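You operate a simulated robot arm through the tools that you are given. There is no shell and no other tool. Be economical: measure what you need, move in short steps, check, and stop when the job is done.

You run a simulated two-armed robot. Do the job below in one go: nothing can be reset, and whatever is moved stays where it is left.

JOB
Prove the cream holder's fuse blown on the FUSE range, then hold the holder and pull the fuse out.
Fine: one press, FAIL must light; fuse in the grey bin; the holder stays on the test plate. Set down upright: cream fuse holder.

It is judged by the outcome, as a careful person would: the job done as asked, and still so three seconds after it is handed in. It fails if anything else is knocked over, pushed out of place, dropped, spilled or broken.

ROBOT AND FRAMES
Two 7-joint arms with two-finger parallel grippers on one trunk, on a base that drives. Base frame: it is fixed to the floor where the robot stands at the start and does not move with it; the origin is under the middle of the robot, x ahead of it, y to its left, z up. Lengths are in cm, angles in degrees, forces in N, time in s.
The left shoulder is at the start at [7, 16.3, 137], the right one opposite. With the tool pointing down near the work surface each hand reaches from about 32 to 86 cm from the robot's upright axis, wherever it stands, measured 20 degrees to its own side. Places, roughly: blue dial [70, -50, 100]; contact test button [70, -70, 100]; grey bin [40, -40, 90]; test plate [50, -60, 90]. Payload 3.43 kg a hand.
The TCP of each hand is the grasp point between the finger pads, 3.4 cm short of the fingertips. In the tool frame z runs along the fingers and y along their closing line. Largest opening 12.8 cm; finger width 2.4, thickness 1.2; the body of the gripper, 4.8 by 13 cm, starts 9.6 cm behind the TCP.
Orientation is told as [roll, pitch, yaw] about the base's x, y, z axes, in that order, counted from this pose: with the fingers straight down and closing along the base's y, the tool's x points along the base's -x, its y along +y and its z along -z.

CONTROLS
- The arms move only by the tool servo_tool. It takes "left_rows", "right_rows" or both (then of equal length, played together; a hand with none holds still); each is a list of rows, each a list of 3 entries, a list of its own where there are three numbers: the shift along the tool's x, y, z in units of 50 mm (1.0 is 50 mm), then the turn, a rotation vector about the tool's x, y, z in units of 6 degrees (1.0 is 6 degrees), then the closure, from 0 (fully open) to 1 (shut). In form: [[[tx, ty, tz], [rx, ry, rz], hand], ...]. A call has 1 to 10 rows; each row shifts and turns the commanded pose from where the row before left it, along the tool's axes as they then stand. A call with a number of a shift or a turn outside -1 to 1 is refused whole. A row lasts 0.2 s, in which the tool goes at most 5 cm and 8.6 degrees; a call with a longer step from one row to the next is refused whole, and so is a gripper value outside its range. Where a pose cannot be reached the arm comes as near as it can. A force on the tool above 40 N (or 10 N above the force at the start of the call, whichever is more), or a blocked arm, ends the call early, and 0.2 s more pass. The fingers move at their own pace (about 15.3 cm/s each) and stop on an object; they squeeze with about 40 N. The grip force told is the motor's: it shows also when the fingers shut on nothing. Time passes only in rows, and 0.2 s behind the last, so rows that do not move let the fingers close. It gives the time, the measured TCP pose, the force on the tool (base axes), the opening and the grip force at its end, in the units of the frame above (readings bear some noise), with the torque about the TCP (base axes, N m) and any sound that the robot's microphone picked up, and new pictures: "show" is both (left out), scene, wrist or none (wrist: the cameras of the hands that moved).
- Cameras (640 x 400 px; columns grow to the right, rows downward): "scene" is now at [12.42, -5.12, 158.18]; the picture's right is [-0.46, -0.89, 0.00], its down [-0.60, 0.31, -0.74] and it looks along [0.65, -0.34, -0.68] (base axes); focal length 274 px, centre (320, 200). "left" rides on the left gripper at [7.6, 1.1, -16] in its tool frame; the picture's right is [-0.15, 0.99, 0.00], its down [-0.88, -0.13, -0.46] and it looks along [-0.45, -0.07, 0.89] (tool axes); focal length 234 px, centre (320, 200). "right" rides on the right gripper at [7.6, -1.1, -16] in its tool frame; the picture's right is [0.15, 0.99, 0.00], its down [-0.88, 0.13, -0.46] and it looks along [-0.45, 0.07, 0.89] (tool axes); focal length 234 px, centre (320, 200). There is no depth. A picture from a camera that has moved, and an enlarged one, comes with that camera's place and axes in the base frame and with its lens. The place of the scene camera against the robot may be out by one fixed shift of up to 1.8 cm in any direction.
- raise_lower(by): slides the trunk up (or, below 0, down) by that many cm; the arms and the scene camera ride with it, the base frame stays. It gives what a move gives, with no picture.
- steer(legs): drives the robot by 1 to 6 legs, each [ahead, left, turn to the left] in cm, cm and degrees, along the robot's own axes; the way and the turn of a leg run together, so that a leg with both is an arc; at most 150 cm and 180 degrees a leg. The arms and the cameras ride along, it lands a little off, and it stops where it bumps. It gives what a move gives, and a new picture of the scene camera.
- aim_head(pan, tilt): turns the head with the scene camera to pan (to the left, within 86 degrees either way) and tilt (down, from -29 to 69), counted from straight ahead of the robot. It gives what a move gives, and a new picture of the scene camera.
- zoom(camera, box): a new picture of the part [left, top, right, bottom] of that camera's present view, enlarged. The clock stands still meanwhile.
- hand_in(): hands the job in; it is judged then, once.

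Go step by step. Nothing tells you exact positions but the pictures and the camera data: compare them with the known pose of the tool, close in by small moves and look again before you grip or let go. The budget is 120 turns and 260 pictures, counting those below and the enlarged ones. Unless the task says otherwise, let go and move clear before handing in, and close with one line.

The tools are called after "Emit:" as name(argument=value, ...) on one line, values as JSON. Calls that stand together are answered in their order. servo_tool: Moves the arms, as the interface text tells. Its arguments: {"type":"object","properties":{"left_rows":{"type":"array"},"right_rows":{"type":"array"},"show":{"type":"string","enum":["both","scene","wrist","none"]}},"required":[]} The other tools are called the same way: raise_lower (by) slides the trunk up or down; steer (legs) drives the base; aim_head (pan, tilt) turns the head that bears the scene camera; zoom (camera, box) takes an enlarged picture of a part of a camera's view; hand_in () hands the job in.

At the start:

```text
t: 0.0
left_ee_pos: [36.02, -0.23, 132.99]
left_tcp_rot: [-0.1, -0.1, 0.0]
left_wrist_force: [0.7, 0.2, 1.3]
left_torque: [0.0, 0.02, 0.0]
left_finger_gap: 12.82
left_grip_force: 0.0
right_ee_pos: [47.72, -55.9, 129.19]
right_tcp_rot: [-0.1, -0.1, 0.0]
right_wrist_force: [0.0, -0.3, 0.4]
right_torque: [0.0, -0.02, 0.0]
right_finger_gap: 12.79
right_grip_force: 0.1
trunk travel left (down, up): [-85.0, 9.0]
robot x, y, heading: [-0.06, -0.06, -0.1]
head pan, tilt: [-27.2, 42.6]
```

scene: 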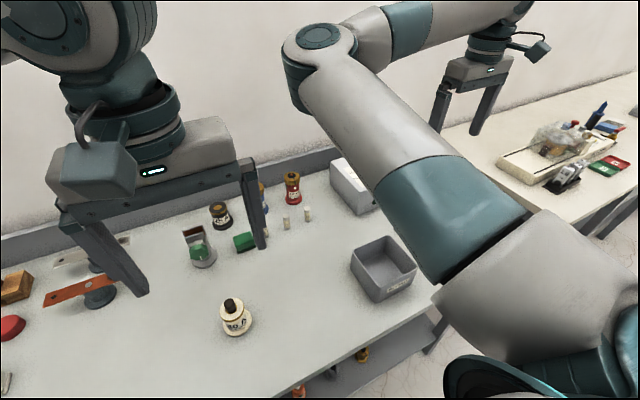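
right: 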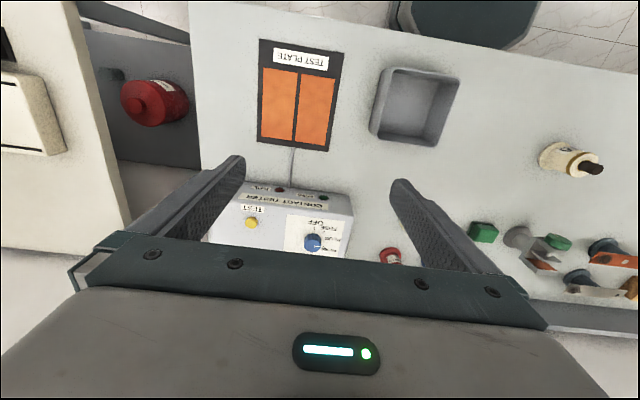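
left: 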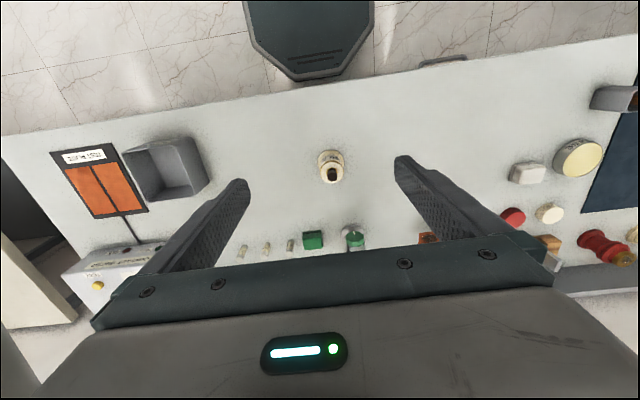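

The cream holder looks to be near (47.6, 0.6), with the tester, its plate and the bin on the right. I'll zoom in to look at the details first.

Emit:
zoom(camera="left", box=[270, 120, 390, 195])

Emit:
zoom(camera="right", box=[200, 30, 400, 260])

Emit:
zoom(camera="scene", box=[180, 260, 300, 350])

```text
5.33 times, centred on (330, 158) of left
camera zoom: at [28.59, 1.07, 148.81], right [0.15, 0.99, 0.0], down [0.88, -0.13, 0.46], along [0.45, -0.07, -0.89], focal length 1249 px, centre (267, 427)
```

zoom: 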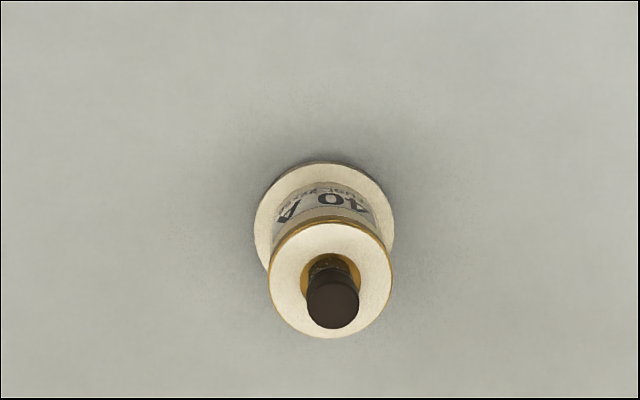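

```text
1.74 times, centred on (300, 145) of right
camera zoom: at [40.08, -57.07, 145.4], right [-0.15, 0.99, 0.0], down [0.88, 0.13, 0.46], along [0.45, 0.07, -0.89], focal length 407 px, centre (355, 296)
```

zoom: 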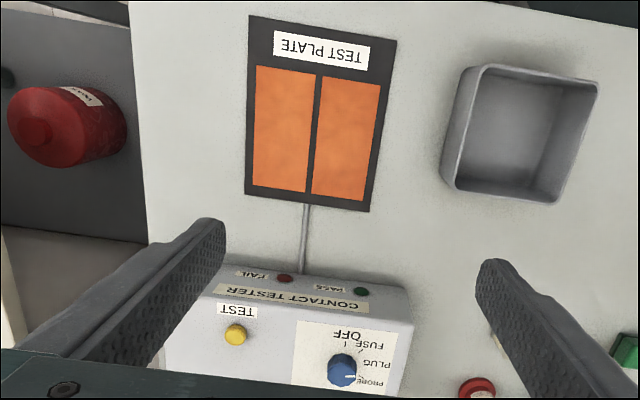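

```text
4.44 times, centred on (240, 305) of scene
camera zoom: at [12.42, -5.12, 158.18], right [-0.46, -0.89, 0.0], down [-0.6, 0.31, -0.74], along [0.65, -0.34, -0.68], focal length 1216 px, centre (676, -267)
```

zoom: 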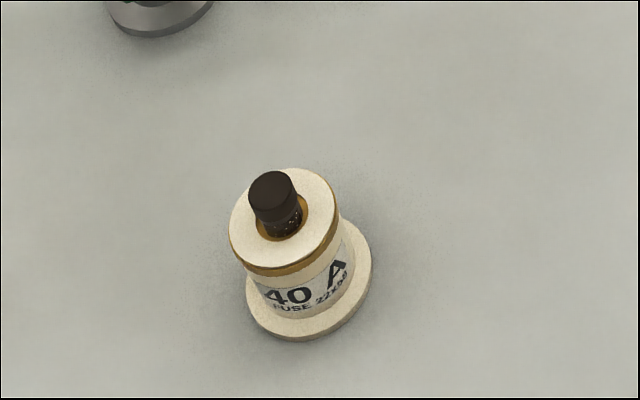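

The dial sits at about (74,-54), the button at (71,-68), and the plate centre at (46,-61). I'll bring the left hand above the holder and check it in the wrist camera before gripping.

Emit:
servo_tool(left_rows=[[[-0.326, 0.029, 0.714], [0, 0, 0], 0], [[-0.326, 0.029, 0.714], [0, 0, 0], 0], [[-0.326, 0.029, 0.714], [0, 0, 0], 0], [[-0.326, 0.029, 0.714], [0, 0, 0], 0], [[-0.326, 0.029, 0.714], [0, 0, 0], 0], [[-0.326, 0.029, 0.714], [0, 0, 0], 0], [[-0.326, 0.029, 0.714], [0, 0, 0], 0], [[0, 0, 0], [0, 0, 0], 0]])

Emit:
zoom(camera="right", box=[270, 180, 360, 260])

```text
t: 1.8
left_ee_pos: [47.61, 0.83, 107.96]
left_tcp_rot: [0.0, -0.1, 0.0]
left_wrist_force: [0.6, 0.8, 0.7]
left_torque: [0.02, -0.02, 0.0]
left_finger_gap: 12.8
left_grip_force: 0.1
right_ee_pos: [47.72, -56.01, 129.32]
right_tcp_rot: [-0.2, 0.0, 0.0]
right_wrist_force: [-0.3, 0.1, 0.1]
right_torque: [-0.02, -0.02, 0.01]
right_finger_gap: 12.8
right_grip_force: 0.0
trunk travel left (down, up): [-85.0, 9.0]
robot x, y, heading: [-0.17, 0.26, -0.1]
head pan, tilt: [-27.2, 42.6]
camera scene: at [12.39, -5.15, 158.19], right [-0.46, -0.89, 0.0], down [-0.6, 0.31, -0.74], along [0.65, -0.34, -0.68], focal length 274 px, centre (320, 200)
camera left: at [40.05, 2.04, 123.82], right [0.15, 0.99, 0.0], down [0.88, -0.13, 0.46], along [0.45, -0.07, -0.89], focal length 234 px, centre (320, 200)
```

scene: 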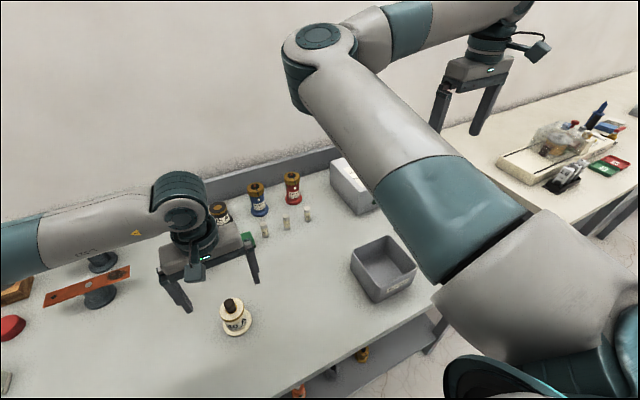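
left: 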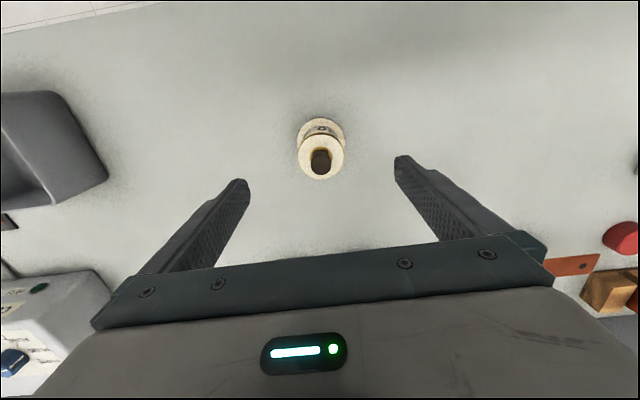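

```text
5.00 times, centred on (315, 220) of right
camera zoom: at [40.06, -57.09, 145.4], right [-0.15, 0.99, 0.0], down [0.88, 0.13, 0.46], along [0.45, 0.07, -0.89], focal length 1171 px, centre (345, 100)
```

zoom: 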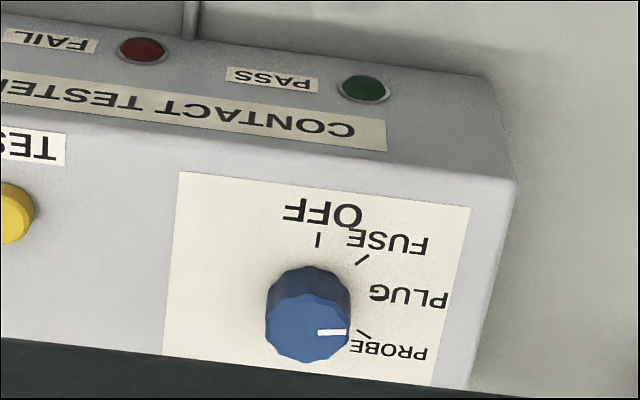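

The left hand is nearly centred above the holder. I'll descend around the body, then close.

Emit:
servo_tool(left_rows=[[[0.02, 0.015, 0.6], [0, 0, 0], 0], [[0.02, 0.015, 0.6], [0, 0, 0], 0], [[0.02, 0.01, 0.6], [0, 0, 0], 0], [[0, 0, 0.6], [0, 0, 0], 0], [[0, 0, 0], [0, 0, 0], 0.2], [[0, 0, 0], [0, 0, 0], 0.3]])

Emit:
zoom(camera="left", box=[220, 90, 420, 260])

```text
t: 3.2
left_ee_pos: [47.29, 0.97, 95.95]
left_tcp_rot: [-0.2, 0.0, 0.1]
left_wrist_force: [0.7, 0.0, 0.0]
left_torque: [0.01, 0.01, -0.02]
left_finger_gap: 8.99
left_grip_force: 0.1
right_ee_pos: [47.83, -55.94, 129.3]
right_tcp_rot: [-0.1, 0.0, 0.1]
right_wrist_force: [-0.4, -0.7, -0.6]
right_torque: [-0.02, 0.0, 0.01]
right_finger_gap: 12.78
right_grip_force: 0.0
trunk travel left (down, up): [-85.0, 9.0]
robot x, y, heading: [0.28, -0.08, 0.2]
head pan, tilt: [-27.2, 42.6]
camera scene: at [12.41, -5.12, 158.18], right [-0.46, -0.89, 0.0], down [-0.6, 0.31, -0.74], along [0.65, -0.34, -0.68], focal length 274 px, centre (320, 200)
camera left: at [39.72, 2.3, 111.87], right [0.15, 0.99, 0.0], down [0.88, -0.13, 0.46], along [0.45, -0.07, -0.89], focal length 234 px, centre (320, 200)
```

scene: 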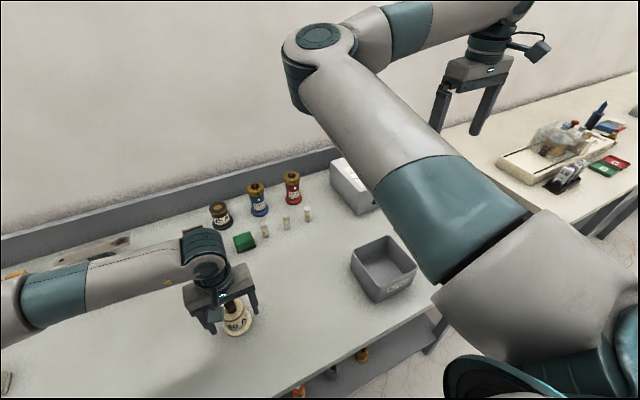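
left: 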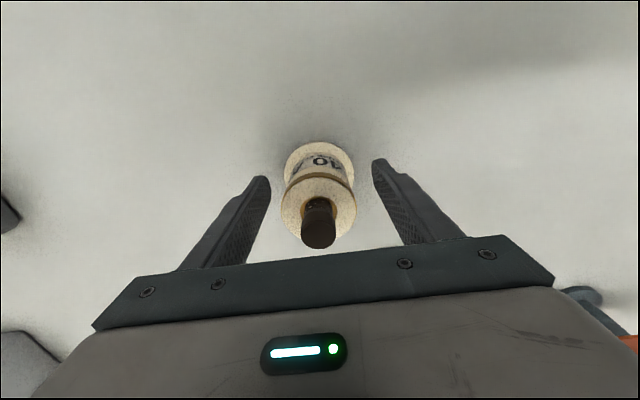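

```text
2.35 times, centred on (320, 175) of left
camera zoom: at [39.72, 2.3, 111.87], right [0.15, 0.99, 0.0], down [0.88, -0.13, 0.46], along [0.45, -0.07, -0.89], focal length 551 px, centre (320, 259)
```

zoom: 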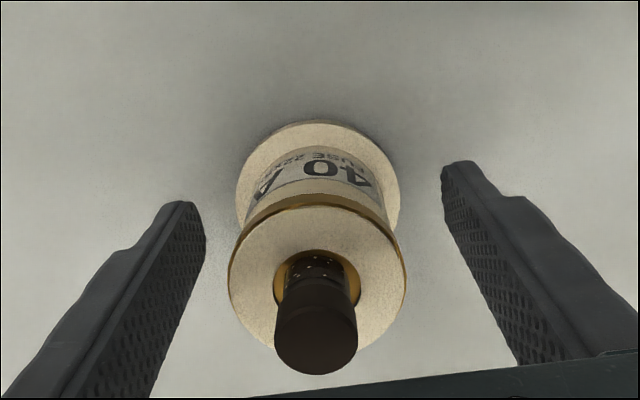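

It's centred well enough, so I'll close on the body and lift.

Emit:
servo_tool(left_rows=[[[0, 0, 0], [0, 0, 0], 0.4], [[0, 0, 0], [0, 0, 0], 0.5], [[0, 0, 0], [0, 0, 0], 0.6], [[0, 0, 0], [0, 0, 0], 0.8], [[0, 0, 0], [0, 0, 0], 0.8]])

```text
t: 4.4
left_ee_pos: [47.33, 1.02, 95.95]
left_tcp_rot: [-0.1, -0.2, 0.1]
left_wrist_force: [-0.3, -0.8, 2.1]
left_torque: [0.08, 0.0, 0.01]
left_finger_gap: 5.3
left_grip_force: 39.8
right_ee_pos: [47.74, -55.95, 129.21]
right_tcp_rot: [-0.1, 0.0, 0.1]
right_wrist_force: [-0.9, 0.5, -0.2]
right_torque: [0.01, -0.01, 0.0]
right_finger_gap: 12.81
right_grip_force: 0.1
trunk travel left (down, up): [-85.0, 9.0]
robot x, y, heading: [-0.04, -0.01, 0.2]
head pan, tilt: [-27.2, 42.6]
camera scene: at [12.39, -5.14, 158.19], right [-0.46, -0.89, 0.0], down [-0.6, 0.31, -0.74], along [0.65, -0.34, -0.68], focal length 274 px, centre (320, 200)
camera left: at [39.71, 2.27, 111.9], right [0.15, 0.99, 0.0], down [0.88, -0.13, 0.46], along [0.45, -0.07, -0.89], focal length 234 px, centre (320, 200)
```

scene: 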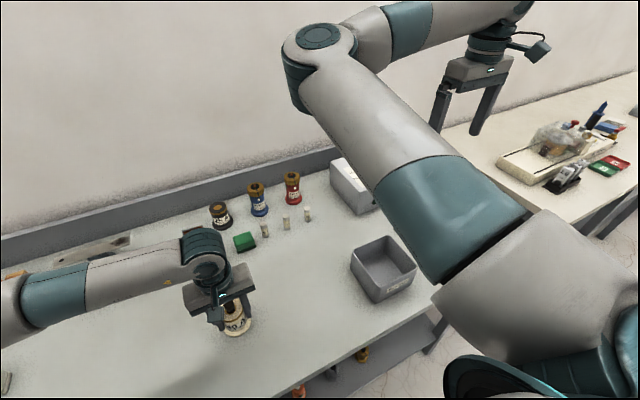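
left: 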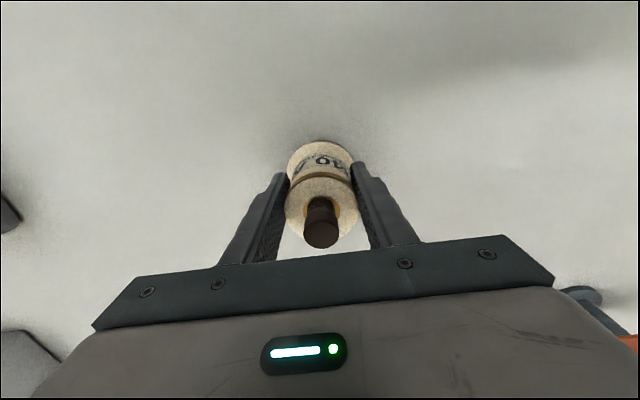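

Gripped at a 5.3 cm gap. I'll lift, then drive right in two stages.

Emit:
servo_tool(left_rows=[[[0, 0, -0.4], [0, 0, 0], 0.8], [[0, 0, -0.8], [0, 0, 0], 0.8], [[0, 0, -0.8], [0, 0, 0], 0.8], [[0, 0, -0.8], [0, 0, 0], 0.8], [[0, 0, -0.8], [0, 0, 0], 0.8], [[0, 0, -0.4], [0, 0, 0], 0.8]], show="wrist")

Emit:
aim_head(pan=-75, tilt=50)

```text
t: 5.8
left_ee_pos: [47.28, 1.13, 115.85]
left_tcp_rot: [0.0, 0.0, 0.1]
left_wrist_force: [0.5, -0.3, -3.3]
left_torque: [0.01, 0.05, 0.01]
left_finger_gap: 5.32
left_grip_force: 40.2
right_ee_pos: [47.72, -55.95, 129.18]
right_tcp_rot: [-0.1, 0.0, 0.0]
right_wrist_force: [0.0, 0.1, -0.7]
right_torque: [0.01, 0.0, 0.0]
right_finger_gap: 12.81
right_grip_force: 0.1
trunk travel left (down, up): [-85.0, 9.0]
robot x, y, heading: [0.08, 0.11, -0.1]
head pan, tilt: [-27.2, 42.6]
camera left: at [39.71, 2.28, 131.85], right [0.15, 0.99, 0.0], down [0.88, -0.13, 0.46], along [0.45, -0.07, -0.89], focal length 234 px, centre (320, 200)
```

left: 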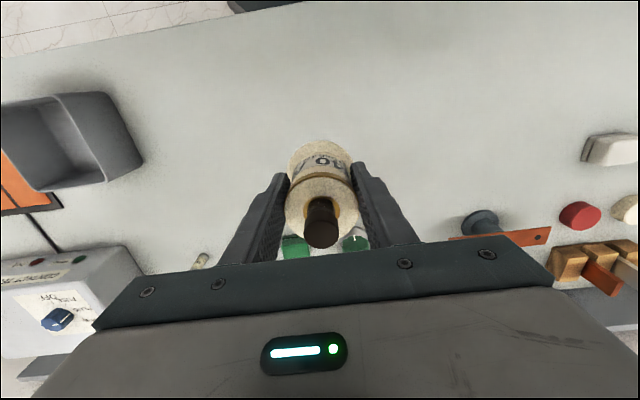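

```text
t: 7.0
left_ee_pos: [47.31, 0.93, 115.99]
left_tcp_rot: [-0.1, 0.0, 0.0]
left_wrist_force: [-0.2, 0.0, -3.1]
left_torque: [0.03, 0.03, 0.0]
left_finger_gap: 5.3
left_grip_force: 40.1
right_ee_pos: [47.85, -55.91, 129.4]
right_tcp_rot: [-0.1, -0.1, 0.0]
right_wrist_force: [0.3, -0.2, 0.5]
right_torque: [-0.01, -0.02, -0.01]
right_finger_gap: 12.81
right_grip_force: 0.1
trunk travel left (down, up): [-85.0, 9.0]
robot x, y, heading: [-0.31, -0.34, -0.0]
head pan, tilt: [-75.0, 50.0]
camera scene: at [7.05, -8.75, 157.15], right [-0.97, -0.26, 0.0], down [-0.2, 0.74, -0.64], along [0.17, -0.62, -0.77], focal length 274 px, centre (320, 200)
```

scene: 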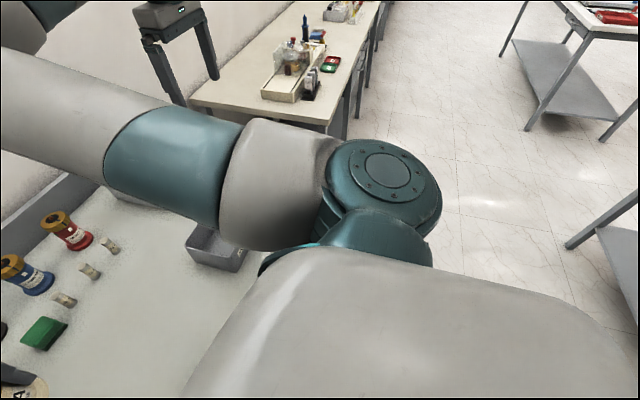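

The floor to the right is clear, so I'll drive right.

Emit:
steer(legs=[[0, -28, 0], [0, -26, 0]])

Emit:
aim_head(pan=-5, tilt=45)

```text
t: 10.4
left_ee_pos: [47.2, -53.0, 115.89]
left_tcp_rot: [-0.1, 0.0, -0.3]
left_wrist_force: [-0.9, 0.5, -3.3]
left_torque: [-0.04, -0.01, -0.01]
left_finger_gap: 5.31
left_grip_force: 40.1
right_ee_pos: [47.28, -109.95, 129.3]
right_tcp_rot: [0.0, 0.0, -0.4]
right_wrist_force: [0.3, 0.7, -0.6]
right_torque: [0.01, 0.03, 0.01]
right_finger_gap: 12.78
right_grip_force: 0.0
trunk travel left (down, up): [-85.0, 9.0]
robot x, y, heading: [-0.27, -54.11, -0.4]
head pan, tilt: [-75.0, 50.0]
camera scene: at [6.82, -62.44, 157.15], right [-0.97, -0.25, 0.0], down [-0.19, 0.74, -0.64], along [0.16, -0.62, -0.77], focal length 274 px, centre (320, 200)
```

scene: 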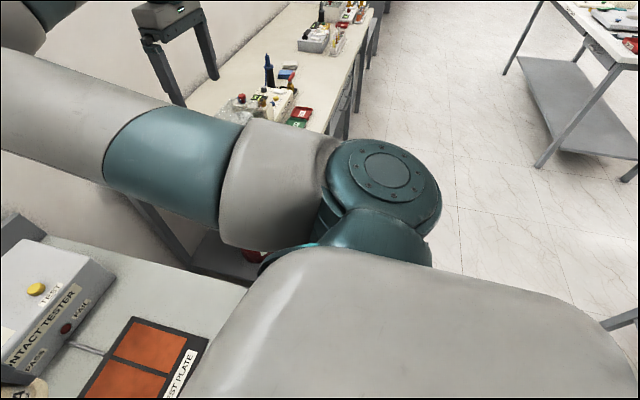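

```text
t: 11.8
left_ee_pos: [47.08, -53.01, 115.96]
left_tcp_rot: [0.0, 0.0, -0.3]
left_wrist_force: [0.4, -0.4, -3.2]
left_torque: [-0.01, -0.01, 0.03]
left_finger_gap: 5.31
left_grip_force: 40.1
right_ee_pos: [47.3, -110.04, 129.24]
right_tcp_rot: [-0.1, 0.0, -0.3]
right_wrist_force: [0.2, 0.2, 1.0]
right_torque: [0.01, 0.0, -0.02]
right_finger_gap: 12.77
right_grip_force: 0.1
trunk travel left (down, up): [-85.0, 9.0]
robot x, y, heading: [-0.11, -53.29, -0.2]
head pan, tilt: [-5.0, 45.0]
camera scene: at [12.97, -55.97, 157.83], right [-0.09, -1.0, 0.0], down [-0.7, 0.07, -0.71], along [0.7, -0.07, -0.71], focal length 274 px, centre (320, 200)
```

scene: 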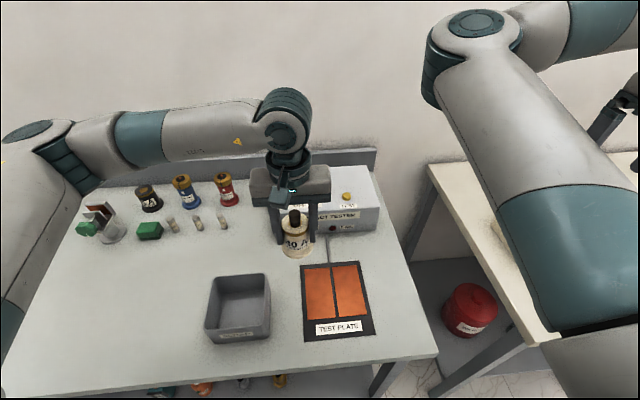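

The robot is now in front of the plate. I'll move the holder over to the plate and get a wrist view.

Emit:
servo_tool(left_rows=[[[0.07, -0.5, 0.2], [0, 0, 0], 0.8], [[0.07, -0.5, 0.2], [0, 0, 0], 0.8], [[0.07, -0.5, 0.2], [0, 0, 0], 0.8], [[0, -0.14, 0.2], [0, 0, 0], 0.8], [[0, 0, 0], [0, 0, 0], 0.8]])

```text
t: 13.0
left_ee_pos: [46.05, -61.22, 111.88]
left_tcp_rot: [-0.1, 0.0, -0.2]
left_wrist_force: [0.2, 0.0, -2.5]
left_torque: [0.02, 0.03, -0.03]
left_finger_gap: 5.33
left_grip_force: 40.3
right_ee_pos: [47.37, -110.09, 129.17]
right_tcp_rot: [-0.1, 0.0, -0.3]
right_wrist_force: [-0.4, -0.6, 0.2]
right_torque: [0.03, 0.01, -0.03]
right_finger_gap: 12.79
right_grip_force: 0.1
trunk travel left (down, up): [-85.0, 9.0]
robot x, y, heading: [-0.33, -53.74, -0.3]
head pan, tilt: [-5.0, 45.0]
camera scene: at [12.96, -55.9, 157.83], right [-0.09, -1.0, 0.0], down [-0.7, 0.07, -0.71], along [0.7, -0.07, -0.71], focal length 274 px, centre (320, 200)
camera left: at [38.46, -59.96, 127.81], right [0.15, 0.99, 0.0], down [0.88, -0.13, 0.46], along [0.45, -0.07, -0.89], focal length 234 px, centre (320, 200)
```

scene: 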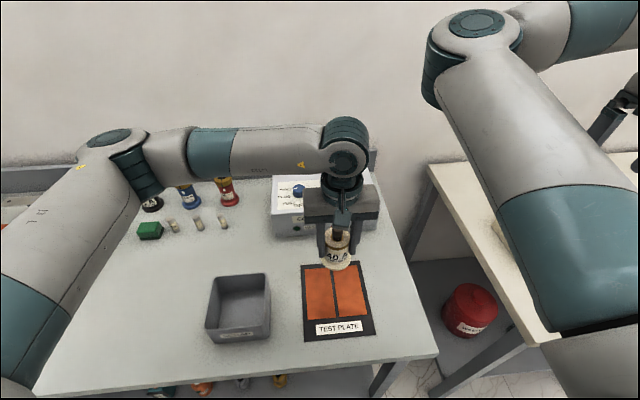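
left: 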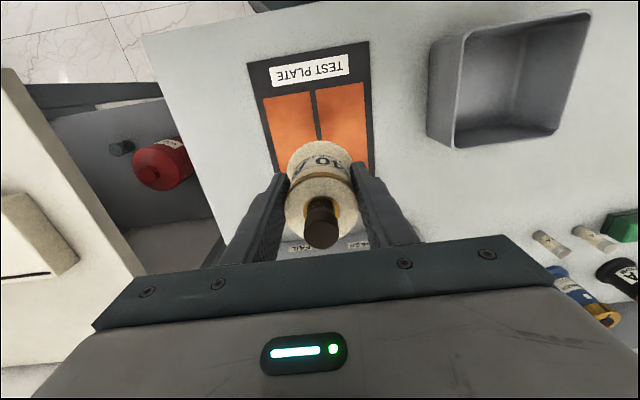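

The holder is over the pad gap at about y=-61.2. I'll lower it most of the way.

Emit:
servo_tool(left_rows=[[[0, 0, 0.7], [0, 0, 0], 0.8], [[0, 0, 0.7], [0, 0, 0], 0.8], [[0, 0, 0.7], [0, 0, 0], 0.8], [[0, 0, 0.6], [0, 0, 0], 0.8], [[0, 0, 0.1], [0, 0, 0], 0.8], [[0, 0, 0], [0, 0, 0], 0.8]])

Emit:
zoom(camera="left", box=[200, 60, 440, 220])

Emit:
zoom(camera="scene", box=[280, 220, 400, 340])

```text
t: 14.4
left_ee_pos: [46.1, -61.26, 98.06]
left_tcp_rot: [-0.1, 0.0, -0.2]
left_wrist_force: [0.1, 0.2, -2.8]
left_torque: [0.01, 0.01, 0.02]
left_finger_gap: 5.31
left_grip_force: 39.8
right_ee_pos: [47.31, -110.05, 129.35]
right_tcp_rot: [-0.2, 0.1, -0.3]
right_wrist_force: [-0.1, -0.2, -0.4]
right_torque: [-0.01, 0.0, -0.01]
right_finger_gap: 12.8
right_grip_force: 0.0
trunk travel left (down, up): [-85.0, 9.0]
robot x, y, heading: [-0.28, -53.36, -0.4]
head pan, tilt: [-5.0, 45.0]
camera scene: at [12.95, -55.93, 157.83], right [-0.09, -1.0, 0.0], down [-0.7, 0.07, -0.71], along [0.7, -0.07, -0.71], focal length 274 px, centre (320, 200)
camera left: at [38.51, -60.03, 113.8], right [0.15, 0.99, 0.0], down [0.88, -0.13, 0.46], along [0.45, -0.07, -0.89], focal length 234 px, centre (320, 200)
```

scene: 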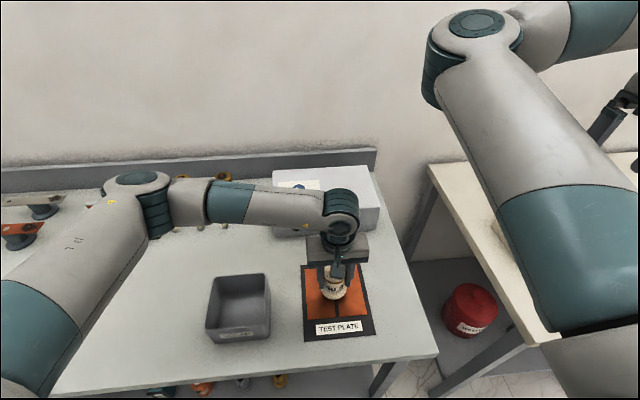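
left: 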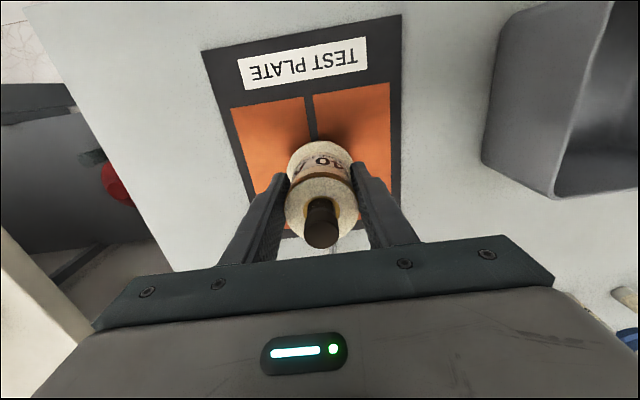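

```text
2.50 times, centred on (320, 140) of left
camera zoom: at [38.51, -60.03, 113.8], right [0.15, 0.99, 0.0], down [0.88, -0.13, 0.46], along [0.45, -0.07, -0.89], focal length 585 px, centre (320, 350)
```

zoom: 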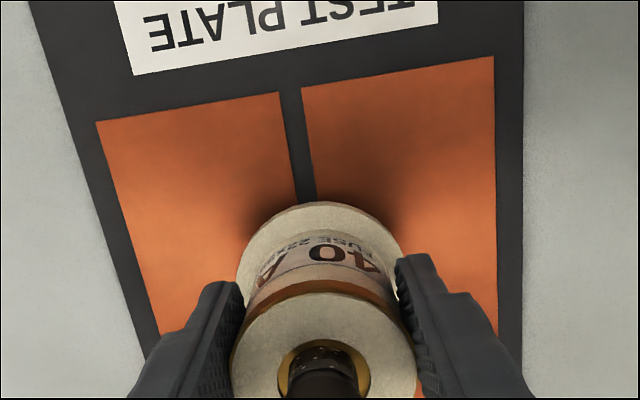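

```text
3.33 times, centred on (340, 280) of scene
camera zoom: at [12.95, -55.93, 157.83], right [-0.09, -1.0, 0.0], down [-0.7, 0.07, -0.71], along [0.7, -0.07, -0.71], focal length 912 px, centre (253, -67)
```

zoom: 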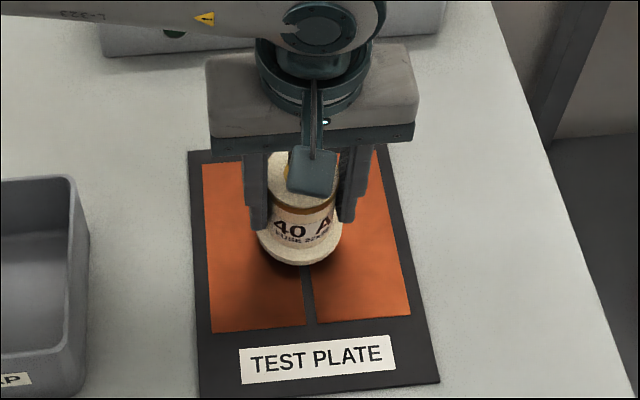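

It's aligned on the gap, so I'll creep down until it touches.

Emit:
servo_tool(left_rows=[[[0, 0, 0.04], [0, 0, 0], 0.8], [[0, 0, 0.04], [0, 0, 0], 0.8], [[0, 0, 0.04], [0, 0, 0], 0.8], [[0, 0, 0.03], [0, 0, 0], 0.8], [[0, 0, 0.03], [0, 0, 0], 0.8], [[0, 0, 0.03], [0, 0, 0], 0.8], [[0, 0, 0.03], [0, 0, 0], 0.8]], show="none")

```text
t: 16.0
left_ee_pos: [45.95, -61.22, 96.7]
left_tcp_rot: [-0.1, -0.1, -0.4]
left_wrist_force: [0.1, -0.2, -2.9]
left_torque: [0.0, 0.02, 0.03]
left_finger_gap: 5.32
left_grip_force: 40.5
right_ee_pos: [47.31, -110.02, 129.18]
right_tcp_rot: [-0.2, 0.0, -0.4]
right_wrist_force: [0.0, -0.8, 0.8]
right_torque: [0.04, -0.01, 0.0]
right_finger_gap: 12.81
right_grip_force: 0.1
trunk travel left (down, up): [-85.0, 9.0]
robot x, y, heading: [-0.43, -53.87, -0.2]
head pan, tilt: [-5.0, 45.0]
```

Emit:
servo_tool(left_rows=[[[0, 0, 0.02], [0, 0, 0], 0.8], [[0, 0, 0.02], [0, 0, 0], 0.8], [[0, 0, 0.02], [0, 0, 0], 0.8], [[0, 0, 0.02], [0, 0, 0], 0.8], [[0, 0, 0.02], [0, 0, 0], 0.8]], show="none")

```text
t: 17.2
left_ee_pos: [46.05, -61.34, 96.49]
left_tcp_rot: [-0.2, -0.2, -0.2]
left_wrist_force: [2.5, 1.6, 16.2]
left_torque: [0.58, 0.08, -0.07]
left_finger_gap: 5.31
left_grip_force: 39.8
right_ee_pos: [47.1, -109.92, 129.47]
right_tcp_rot: [-0.1, -0.1, -0.3]
right_wrist_force: [-0.2, -0.5, 0.2]
right_torque: [0.0, 0.03, 0.0]
right_finger_gap: 12.81
right_grip_force: 0.1
trunk travel left (down, up): [-85.0, 9.0]
robot x, y, heading: [-0.31, -53.67, -0.1]
head pan, tilt: [-5.0, 45.0]
```

The holder is on the plate. I'll open the fingers and rise clear.

Emit:
servo_tool(left_rows=[[[0, 0, -0.02], [0, 0, 0], 0.8], [[0, 0, 0], [0, 0, 0], 0.5], [[0, 0, 0], [0, 0, 0], 0.3], [[0, 0, 0], [0, 0, 0], 0.2], [[0, 0, -0.4], [0, 0, 0], 0.2], [[0, 0, -0.8], [0, 0, 0], 0.2], [[0, 0, -0.9], [0, 0, 0], 0.2], [[0, 0, -0.9], [0, 0, 0], 0.2]])

Emit:
zoom(camera="left", box=[200, 40, 440, 220])

```text
t: 19.0
left_ee_pos: [45.95, -61.24, 111.34]
left_tcp_rot: [0.0, -0.2, -0.3]
left_wrist_force: [0.0, -0.4, 0.0]
left_torque: [0.02, -0.01, 0.0]
left_finger_gap: 10.25
left_grip_force: 0.2
right_ee_pos: [47.2, -110.03, 129.25]
right_tcp_rot: [-0.1, 0.0, -0.3]
right_wrist_force: [0.4, 0.4, 0.0]
right_torque: [0.0, 0.01, 0.03]
right_finger_gap: 12.82
right_grip_force: 0.0
trunk travel left (down, up): [-85.0, 9.0]
robot x, y, heading: [-0.13, -53.83, -0.4]
head pan, tilt: [-5.0, 45.0]
camera scene: at [12.86, -55.94, 157.83], right [-0.09, -1.0, 0.0], down [-0.7, 0.07, -0.71], along [0.7, -0.07, -0.71], focal length 274 px, centre (320, 200)
camera left: at [38.41, -59.95, 127.3], right [0.15, 0.99, 0.0], down [0.88, -0.13, 0.46], along [0.45, -0.07, -0.89], focal length 234 px, centre (320, 200)
```

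scene: 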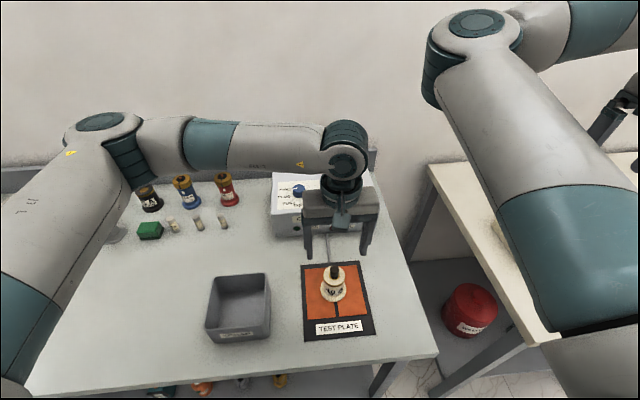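
left: 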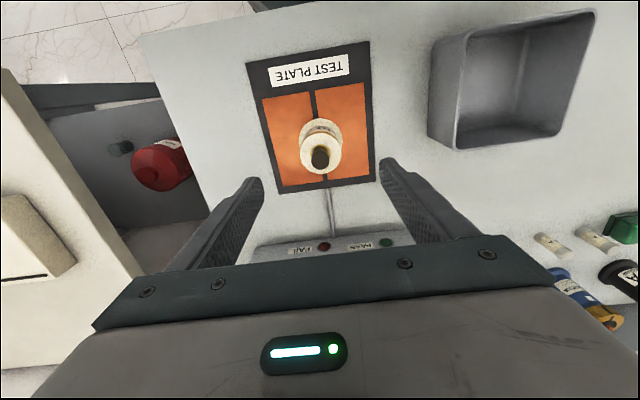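

```text
2.22 times, centred on (320, 130) of left
camera zoom: at [38.41, -59.95, 127.3], right [0.15, 0.99, 0.0], down [0.88, -0.13, 0.46], along [0.45, -0.07, -0.89], focal length 520 px, centre (320, 356)
```

zoom: 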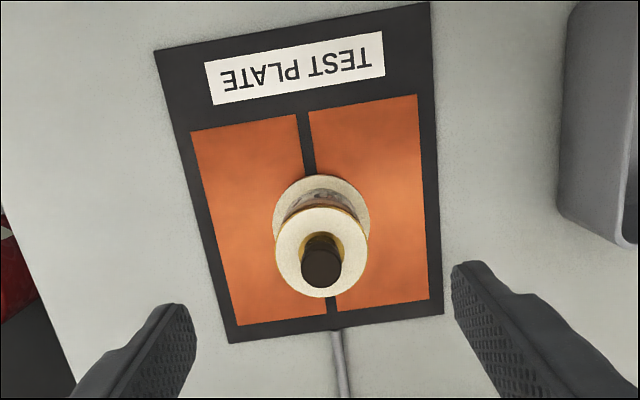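

The holder stands across both pads. Next the left hand goes up and forward to look at the dial.

Emit:
servo_tool(left_rows=[[[-0.3, 0.2, -0.7], [0, 0, 0], 0.2], [[-0.5, 0.25, -0.6], [0, 0, 0], 0.2], [[-0.6, 0.25, -0.4], [0, 0, 0], 0.2], [[-0.6, 0.25, 0], [0, 0, 0], 0.2], [[-0.6, 0.25, 0], [0, 0, 0], 0.2], [[-0.6, 0.25, 0], [0, 0, 0], 0.2], [[0, 0, 0], [0, 0, 0], 0.2]])

Emit:
zoom(camera="left", box=[220, 60, 420, 260])

```text
t: 20.6
left_ee_pos: [61.94, -53.97, 119.74]
left_tcp_rot: [-0.1, -0.1, -0.3]
left_wrist_force: [0.0, 0.0, 0.4]
left_torque: [-0.01, -0.02, 0.02]
left_finger_gap: 10.26
left_grip_force: 0.0
right_ee_pos: [47.27, -110.11, 129.24]
right_tcp_rot: [-0.1, 0.0, -0.4]
right_wrist_force: [0.3, 0.2, 0.1]
right_torque: [0.0, -0.05, 0.03]
right_finger_gap: 12.81
right_grip_force: 0.0
trunk travel left (down, up): [-85.0, 9.0]
robot x, y, heading: [-0.21, -53.88, -0.4]
head pan, tilt: [-5.0, 45.0]
camera scene: at [12.91, -55.93, 157.84], right [-0.09, -1.0, 0.0], down [-0.7, 0.07, -0.71], along [0.7, -0.07, -0.71], focal length 274 px, centre (320, 200)
camera left: at [54.41, -52.7, 135.69], right [0.15, 0.99, 0.0], down [0.88, -0.13, 0.46], along [0.45, -0.07, -0.89], focal length 234 px, centre (320, 200)
```

scene: 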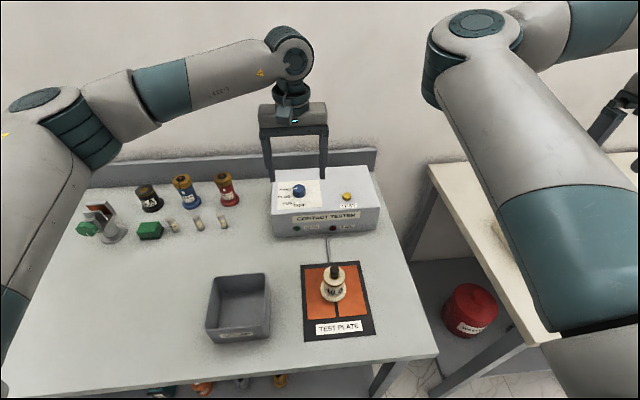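
left: 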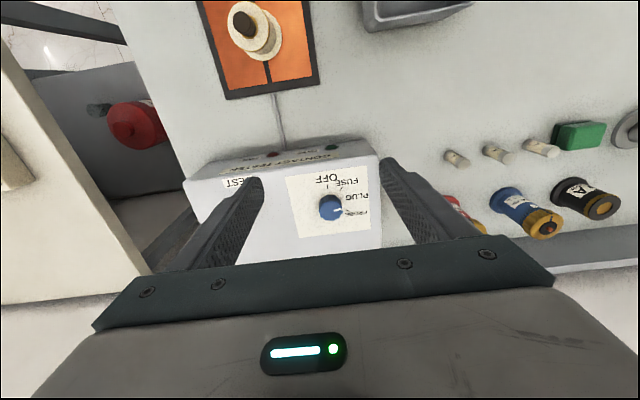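

```text
2.00 times, centred on (320, 160) of left
camera zoom: at [54.41, -52.7, 135.69], right [0.15, 0.99, 0.0], down [0.88, -0.13, 0.46], along [0.45, -0.07, -0.89], focal length 468 px, centre (320, 280)
```

zoom: 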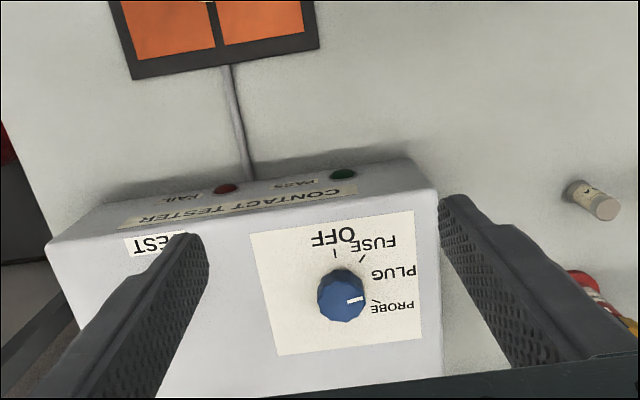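

By triangulation the dial top is near (71.7,-53.8,105). I'll zoom in for the pointer and ticks.

Emit:
zoom(camera="left", box=[280, 160, 380, 245])

Emit:
zoom(camera="scene", box=[260, 160, 390, 245])

```text
4.71 times, centred on (330, 202) of left
camera zoom: at [54.41, -52.7, 135.69], right [0.15, 0.99, 0.0], down [0.88, -0.13, 0.46], along [0.45, -0.07, -0.89], focal length 1102 px, centre (273, 188)
```

zoom: 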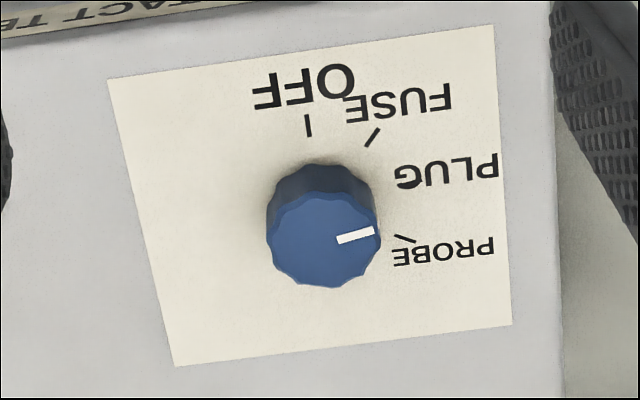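

```text
4.71 times, centred on (325, 202) of scene
camera zoom: at [12.91, -55.93, 157.84], right [-0.09, -1.0, 0.0], down [-0.7, 0.07, -0.71], along [0.7, -0.07, -0.71], focal length 1288 px, centre (296, 188)
```

zoom: 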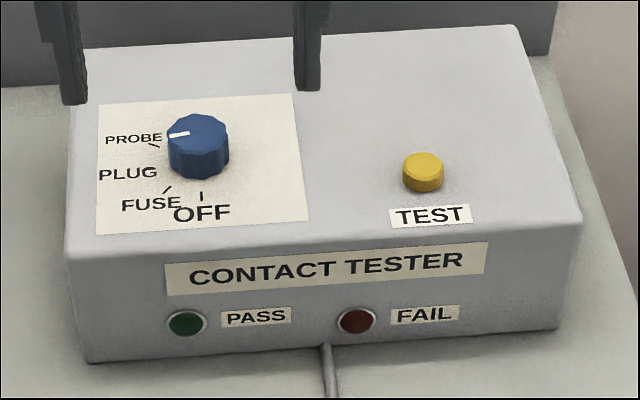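

The pointer is on PLUG at about 98° and FUSE lies at about 136°, so the knob needs roughly +37° of yaw. I'll move above the dial with the fingers partly closed.

Emit:
servo_tool(left_rows=[[[-0.5, 0, 0], [0, 0, 0], 0.35], [[-0.5, 0, 0.2], [0, 0, 0], 0.35], [[-0.5, 0, 0.4], [0, 0, 0], 0.35], [[-0.49, 0.01, 0.5], [0, 0, 0], 0.35], [[0, 0, 0.4], [0, 0, 0], 0.35], [[0, 0, 0], [0, 0, 0], 0.35]])

Emit:
zoom(camera="left", box=[240, 100, 400, 240])

```text
t: 22.0
left_ee_pos: [71.91, -53.97, 112.33]
left_tcp_rot: [-0.1, 0.0, -0.2]
left_wrist_force: [0.6, -0.4, 0.0]
left_torque: [0.03, 0.0, -0.01]
left_finger_gap: 8.33
left_grip_force: 0.0
right_ee_pos: [47.21, -110.0, 129.29]
right_tcp_rot: [-0.1, 0.0, -0.3]
right_wrist_force: [-0.6, -0.7, 0.1]
right_torque: [0.01, -0.01, -0.01]
right_finger_gap: 12.82
right_grip_force: 0.1
trunk travel left (down, up): [-85.0, 9.0]
robot x, y, heading: [-0.53, -53.95, -0.2]
head pan, tilt: [-5.0, 45.0]
camera scene: at [12.89, -55.9, 157.84], right [-0.09, -1.0, 0.0], down [-0.7, 0.07, -0.71], along [0.7, -0.07, -0.71], focal length 274 px, centre (320, 200)
camera left: at [64.39, -52.7, 128.22], right [0.15, 0.99, 0.0], down [0.88, -0.13, 0.46], along [0.45, -0.07, -0.89], focal length 234 px, centre (320, 200)
```

scene: 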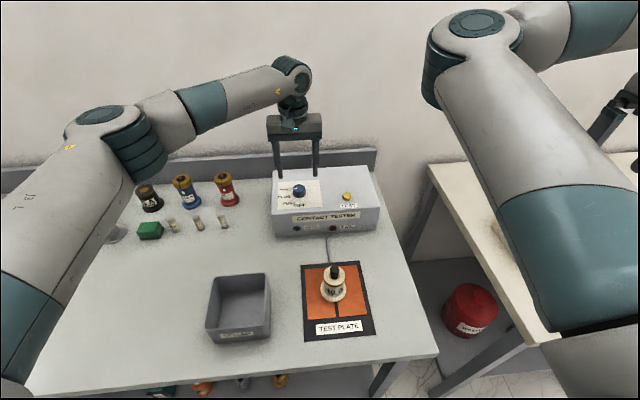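
left: 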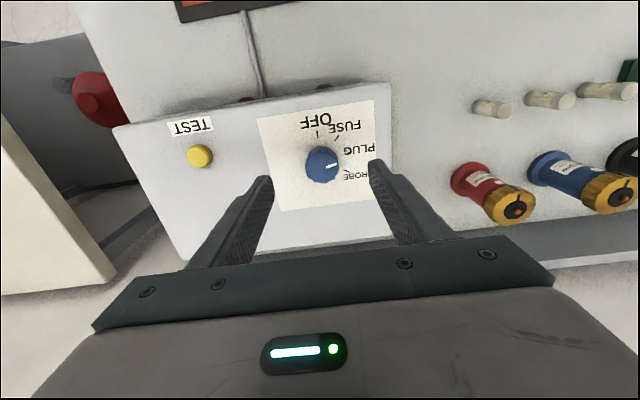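

```text
2.86 times, centred on (320, 170) of left
camera zoom: at [64.39, -52.7, 128.22], right [0.15, 0.99, 0.0], down [0.88, -0.13, 0.46], along [0.45, -0.07, -0.89], focal length 669 px, centre (320, 286)
```

zoom: 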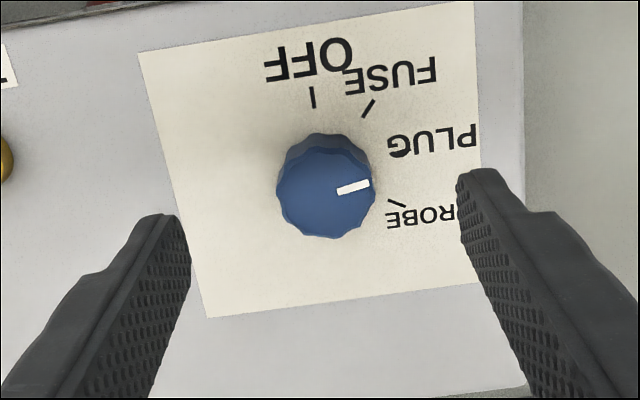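

The dial's refined position is (72.8,-53.85) with its top at about 103.4. I'll descend around it and grip.

Emit:
servo_tool(left_rows=[[[-0.17, 0.02, 0.3], [0, 0, 0], 0.4], [[0, 0, 0.4], [0, 0, 0], 0.5], [[0, 0, 0.4], [0, 0, 0], 0.5], [[0, 0, 0.2], [0, 0, 0], 0.5], [[0, 0, 0.06], [0, 0, 0], 0.5], [[0, 0, 0], [0, 0, 0], 0.5]])

Emit:
zoom(camera="left", box=[240, 100, 400, 240])

Emit:
zoom(camera="scene", box=[260, 140, 390, 225])

```text
t: 23.4
left_ee_pos: [72.88, -53.92, 105.59]
left_tcp_rot: [-0.1, 0.0, -0.3]
left_wrist_force: [0.1, -0.7, -1.0]
left_torque: [0.06, -0.05, 0.02]
left_finger_gap: 6.4
left_grip_force: 0.0
right_ee_pos: [47.27, -110.09, 129.2]
right_tcp_rot: [-0.1, 0.1, -0.4]
right_wrist_force: [0.1, 0.4, 0.5]
right_torque: [-0.01, 0.05, -0.02]
right_finger_gap: 12.79
right_grip_force: 0.0
trunk travel left (down, up): [-85.0, 9.0]
robot x, y, heading: [-0.1, -53.75, -0.4]
head pan, tilt: [-5.0, 45.0]
camera scene: at [12.94, -55.92, 157.84], right [-0.09, -1.0, 0.0], down [-0.7, 0.07, -0.71], along [0.7, -0.07, -0.71], focal length 274 px, centre (320, 200)
camera left: at [65.29, -52.66, 121.47], right [0.15, 0.99, 0.0], down [0.88, -0.13, 0.46], along [0.45, -0.07, -0.89], focal length 234 px, centre (320, 200)
```

scene: 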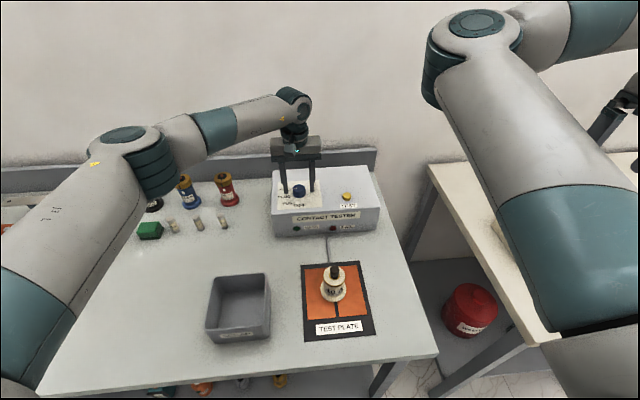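
left: 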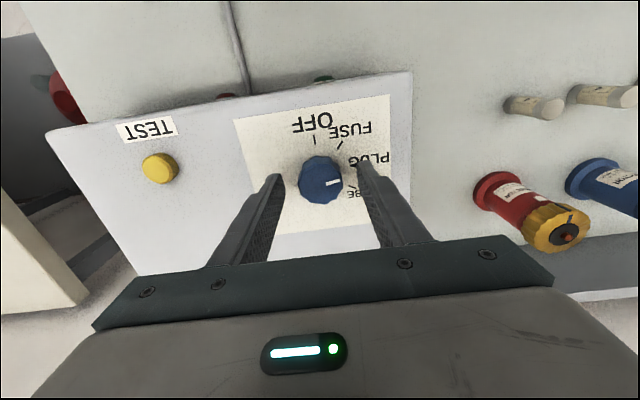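

```text
2.86 times, centred on (320, 170) of left
camera zoom: at [65.29, -52.66, 121.47], right [0.15, 0.99, 0.0], down [0.88, -0.13, 0.46], along [0.45, -0.07, -0.89], focal length 669 px, centre (320, 286)
```

zoom: 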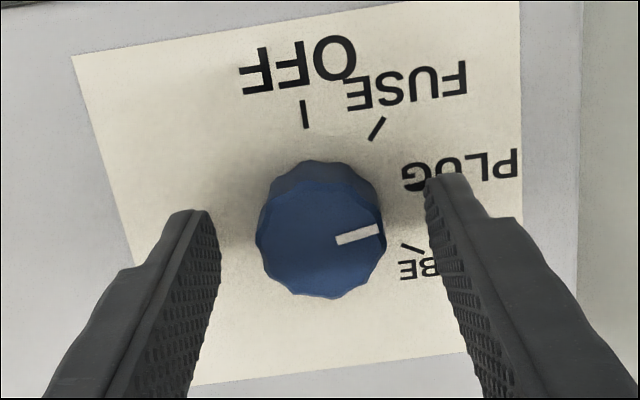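

```text
4.71 times, centred on (325, 182) of scene
camera zoom: at [12.94, -55.92, 157.84], right [-0.09, -1.0, 0.0], down [-0.7, 0.07, -0.71], along [0.7, -0.07, -0.71], focal length 1288 px, centre (296, 282)
```

zoom: 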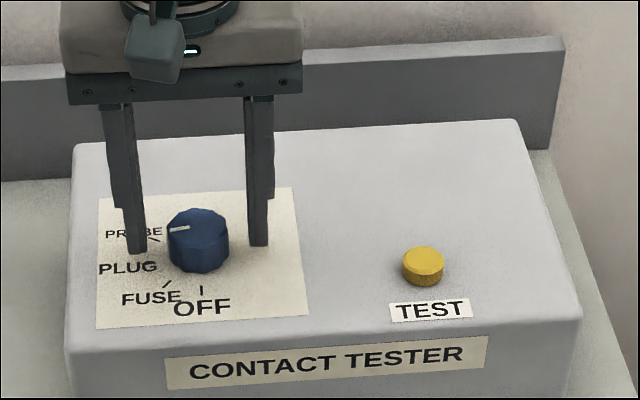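

The fingers straddle the knob. Closing, then I'll check before turning.

Emit:
servo_tool(left_rows=[[[0, 0, 0], [0, 0, 0], 0.6], [[0, 0, 0], [0, 0, 0], 0.7], [[0, 0, 0], [0, 0, 0], 0.85], [[0, 0, 0], [0, 0, 0], 0.85]], show="none")

Emit:
zoom(camera="left", box=[240, 100, 400, 240])

```text
t: 24.4
left_ee_pos: [72.72, -53.91, 105.63]
left_tcp_rot: [0.0, 0.1, -0.4]
left_wrist_force: [-0.5, 0.0, -0.7]
left_torque: [0.05, -0.03, 0.0]
left_finger_gap: 3.82
left_grip_force: 45.2
right_ee_pos: [47.31, -110.05, 129.25]
right_tcp_rot: [-0.1, 0.0, -0.3]
right_wrist_force: [-0.5, 0.1, -0.6]
right_torque: [-0.04, -0.01, -0.01]
right_finger_gap: 12.77
right_grip_force: 0.1
trunk travel left (down, up): [-85.0, 9.0]
robot x, y, heading: [-0.2, -53.84, -0.3]
head pan, tilt: [-5.0, 45.0]
```

```text
2.86 times, centred on (320, 170) of left
camera zoom: at [65.28, -52.66, 121.48], right [0.15, 0.99, 0.0], down [0.88, -0.13, 0.46], along [0.45, -0.07, -0.89], focal length 669 px, centre (320, 286)
```

zoom: 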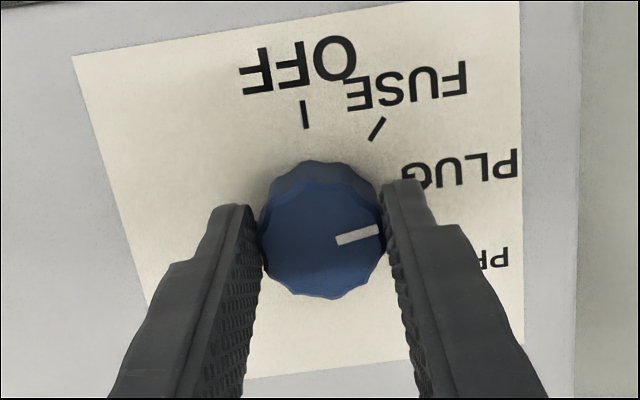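

Gripped at 3.8 cm. Now I'll turn the knob counter-clockwise by about 37°.

Emit:
servo_tool(left_rows=[[[0, 0, 0], [0, 0, -0.9], 0.85], [[0, 0, 0], [0, 0, -0.9], 0.85], [[0, 0, 0], [0, 0, -0.9], 0.85], [[0, 0, 0], [0, 0, -0.9], 0.85], [[0, 0, 0], [0, 0, -0.9], 0.85], [[0, 0, 0], [0, 0, -0.9], 0.85], [[0, 0, 0], [0, 0, -0.8], 0.85], [[0, 0, 0], [0, 0, 0], 0.85]], show="none")

Emit:
zoom(camera="left", box=[240, 100, 400, 240])

Emit:
zoom(camera="scene", box=[260, 140, 390, 225])

```text
t: 26.2
left_ee_pos: [72.86, -53.99, 105.61]
left_tcp_rot: [-0.2, -0.1, 37.0]
left_wrist_force: [5.9, -4.0, 7.3]
left_torque: [0.01, -0.02, 0.04]
left_finger_gap: 3.84
left_grip_force: 45.0
right_ee_pos: [47.33, -110.2, 129.14]
right_tcp_rot: [0.0, 0.0, -0.3]
right_wrist_force: [-0.4, -0.3, -1.2]
right_torque: [0.01, -0.02, -0.02]
right_finger_gap: 12.8
right_grip_force: 0.0
trunk travel left (down, up): [-85.0, 9.0]
robot x, y, heading: [-0.25, -53.62, -0.3]
head pan, tilt: [-5.0, 45.0]
```

```text
2.86 times, centred on (320, 170) of left
camera zoom: at [66.15, -57.62, 121.48], right [-0.48, 0.88, 0.0], down [0.78, 0.43, 0.46], along [0.4, 0.22, -0.89], focal length 669 px, centre (320, 286)
```

zoom: 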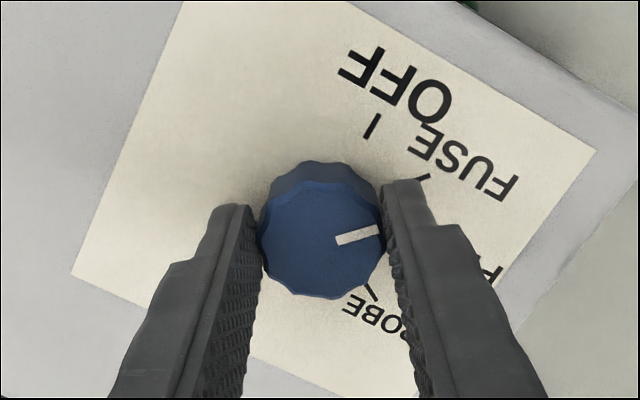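

```text
4.71 times, centred on (325, 182) of scene
camera zoom: at [12.96, -56.01, 157.84], right [-0.09, -1.0, 0.0], down [-0.7, 0.07, -0.71], along [0.7, -0.07, -0.71], focal length 1288 px, centre (296, 282)
```

zoom: 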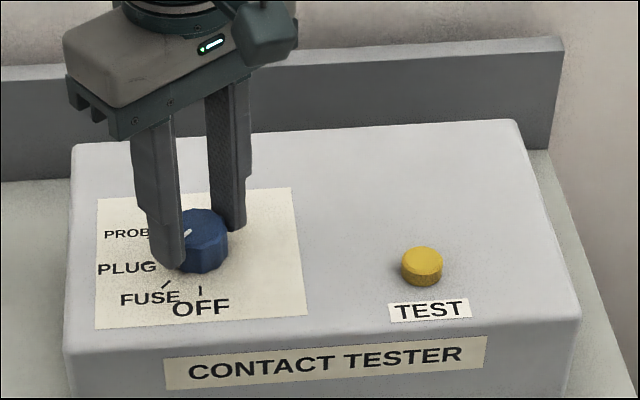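

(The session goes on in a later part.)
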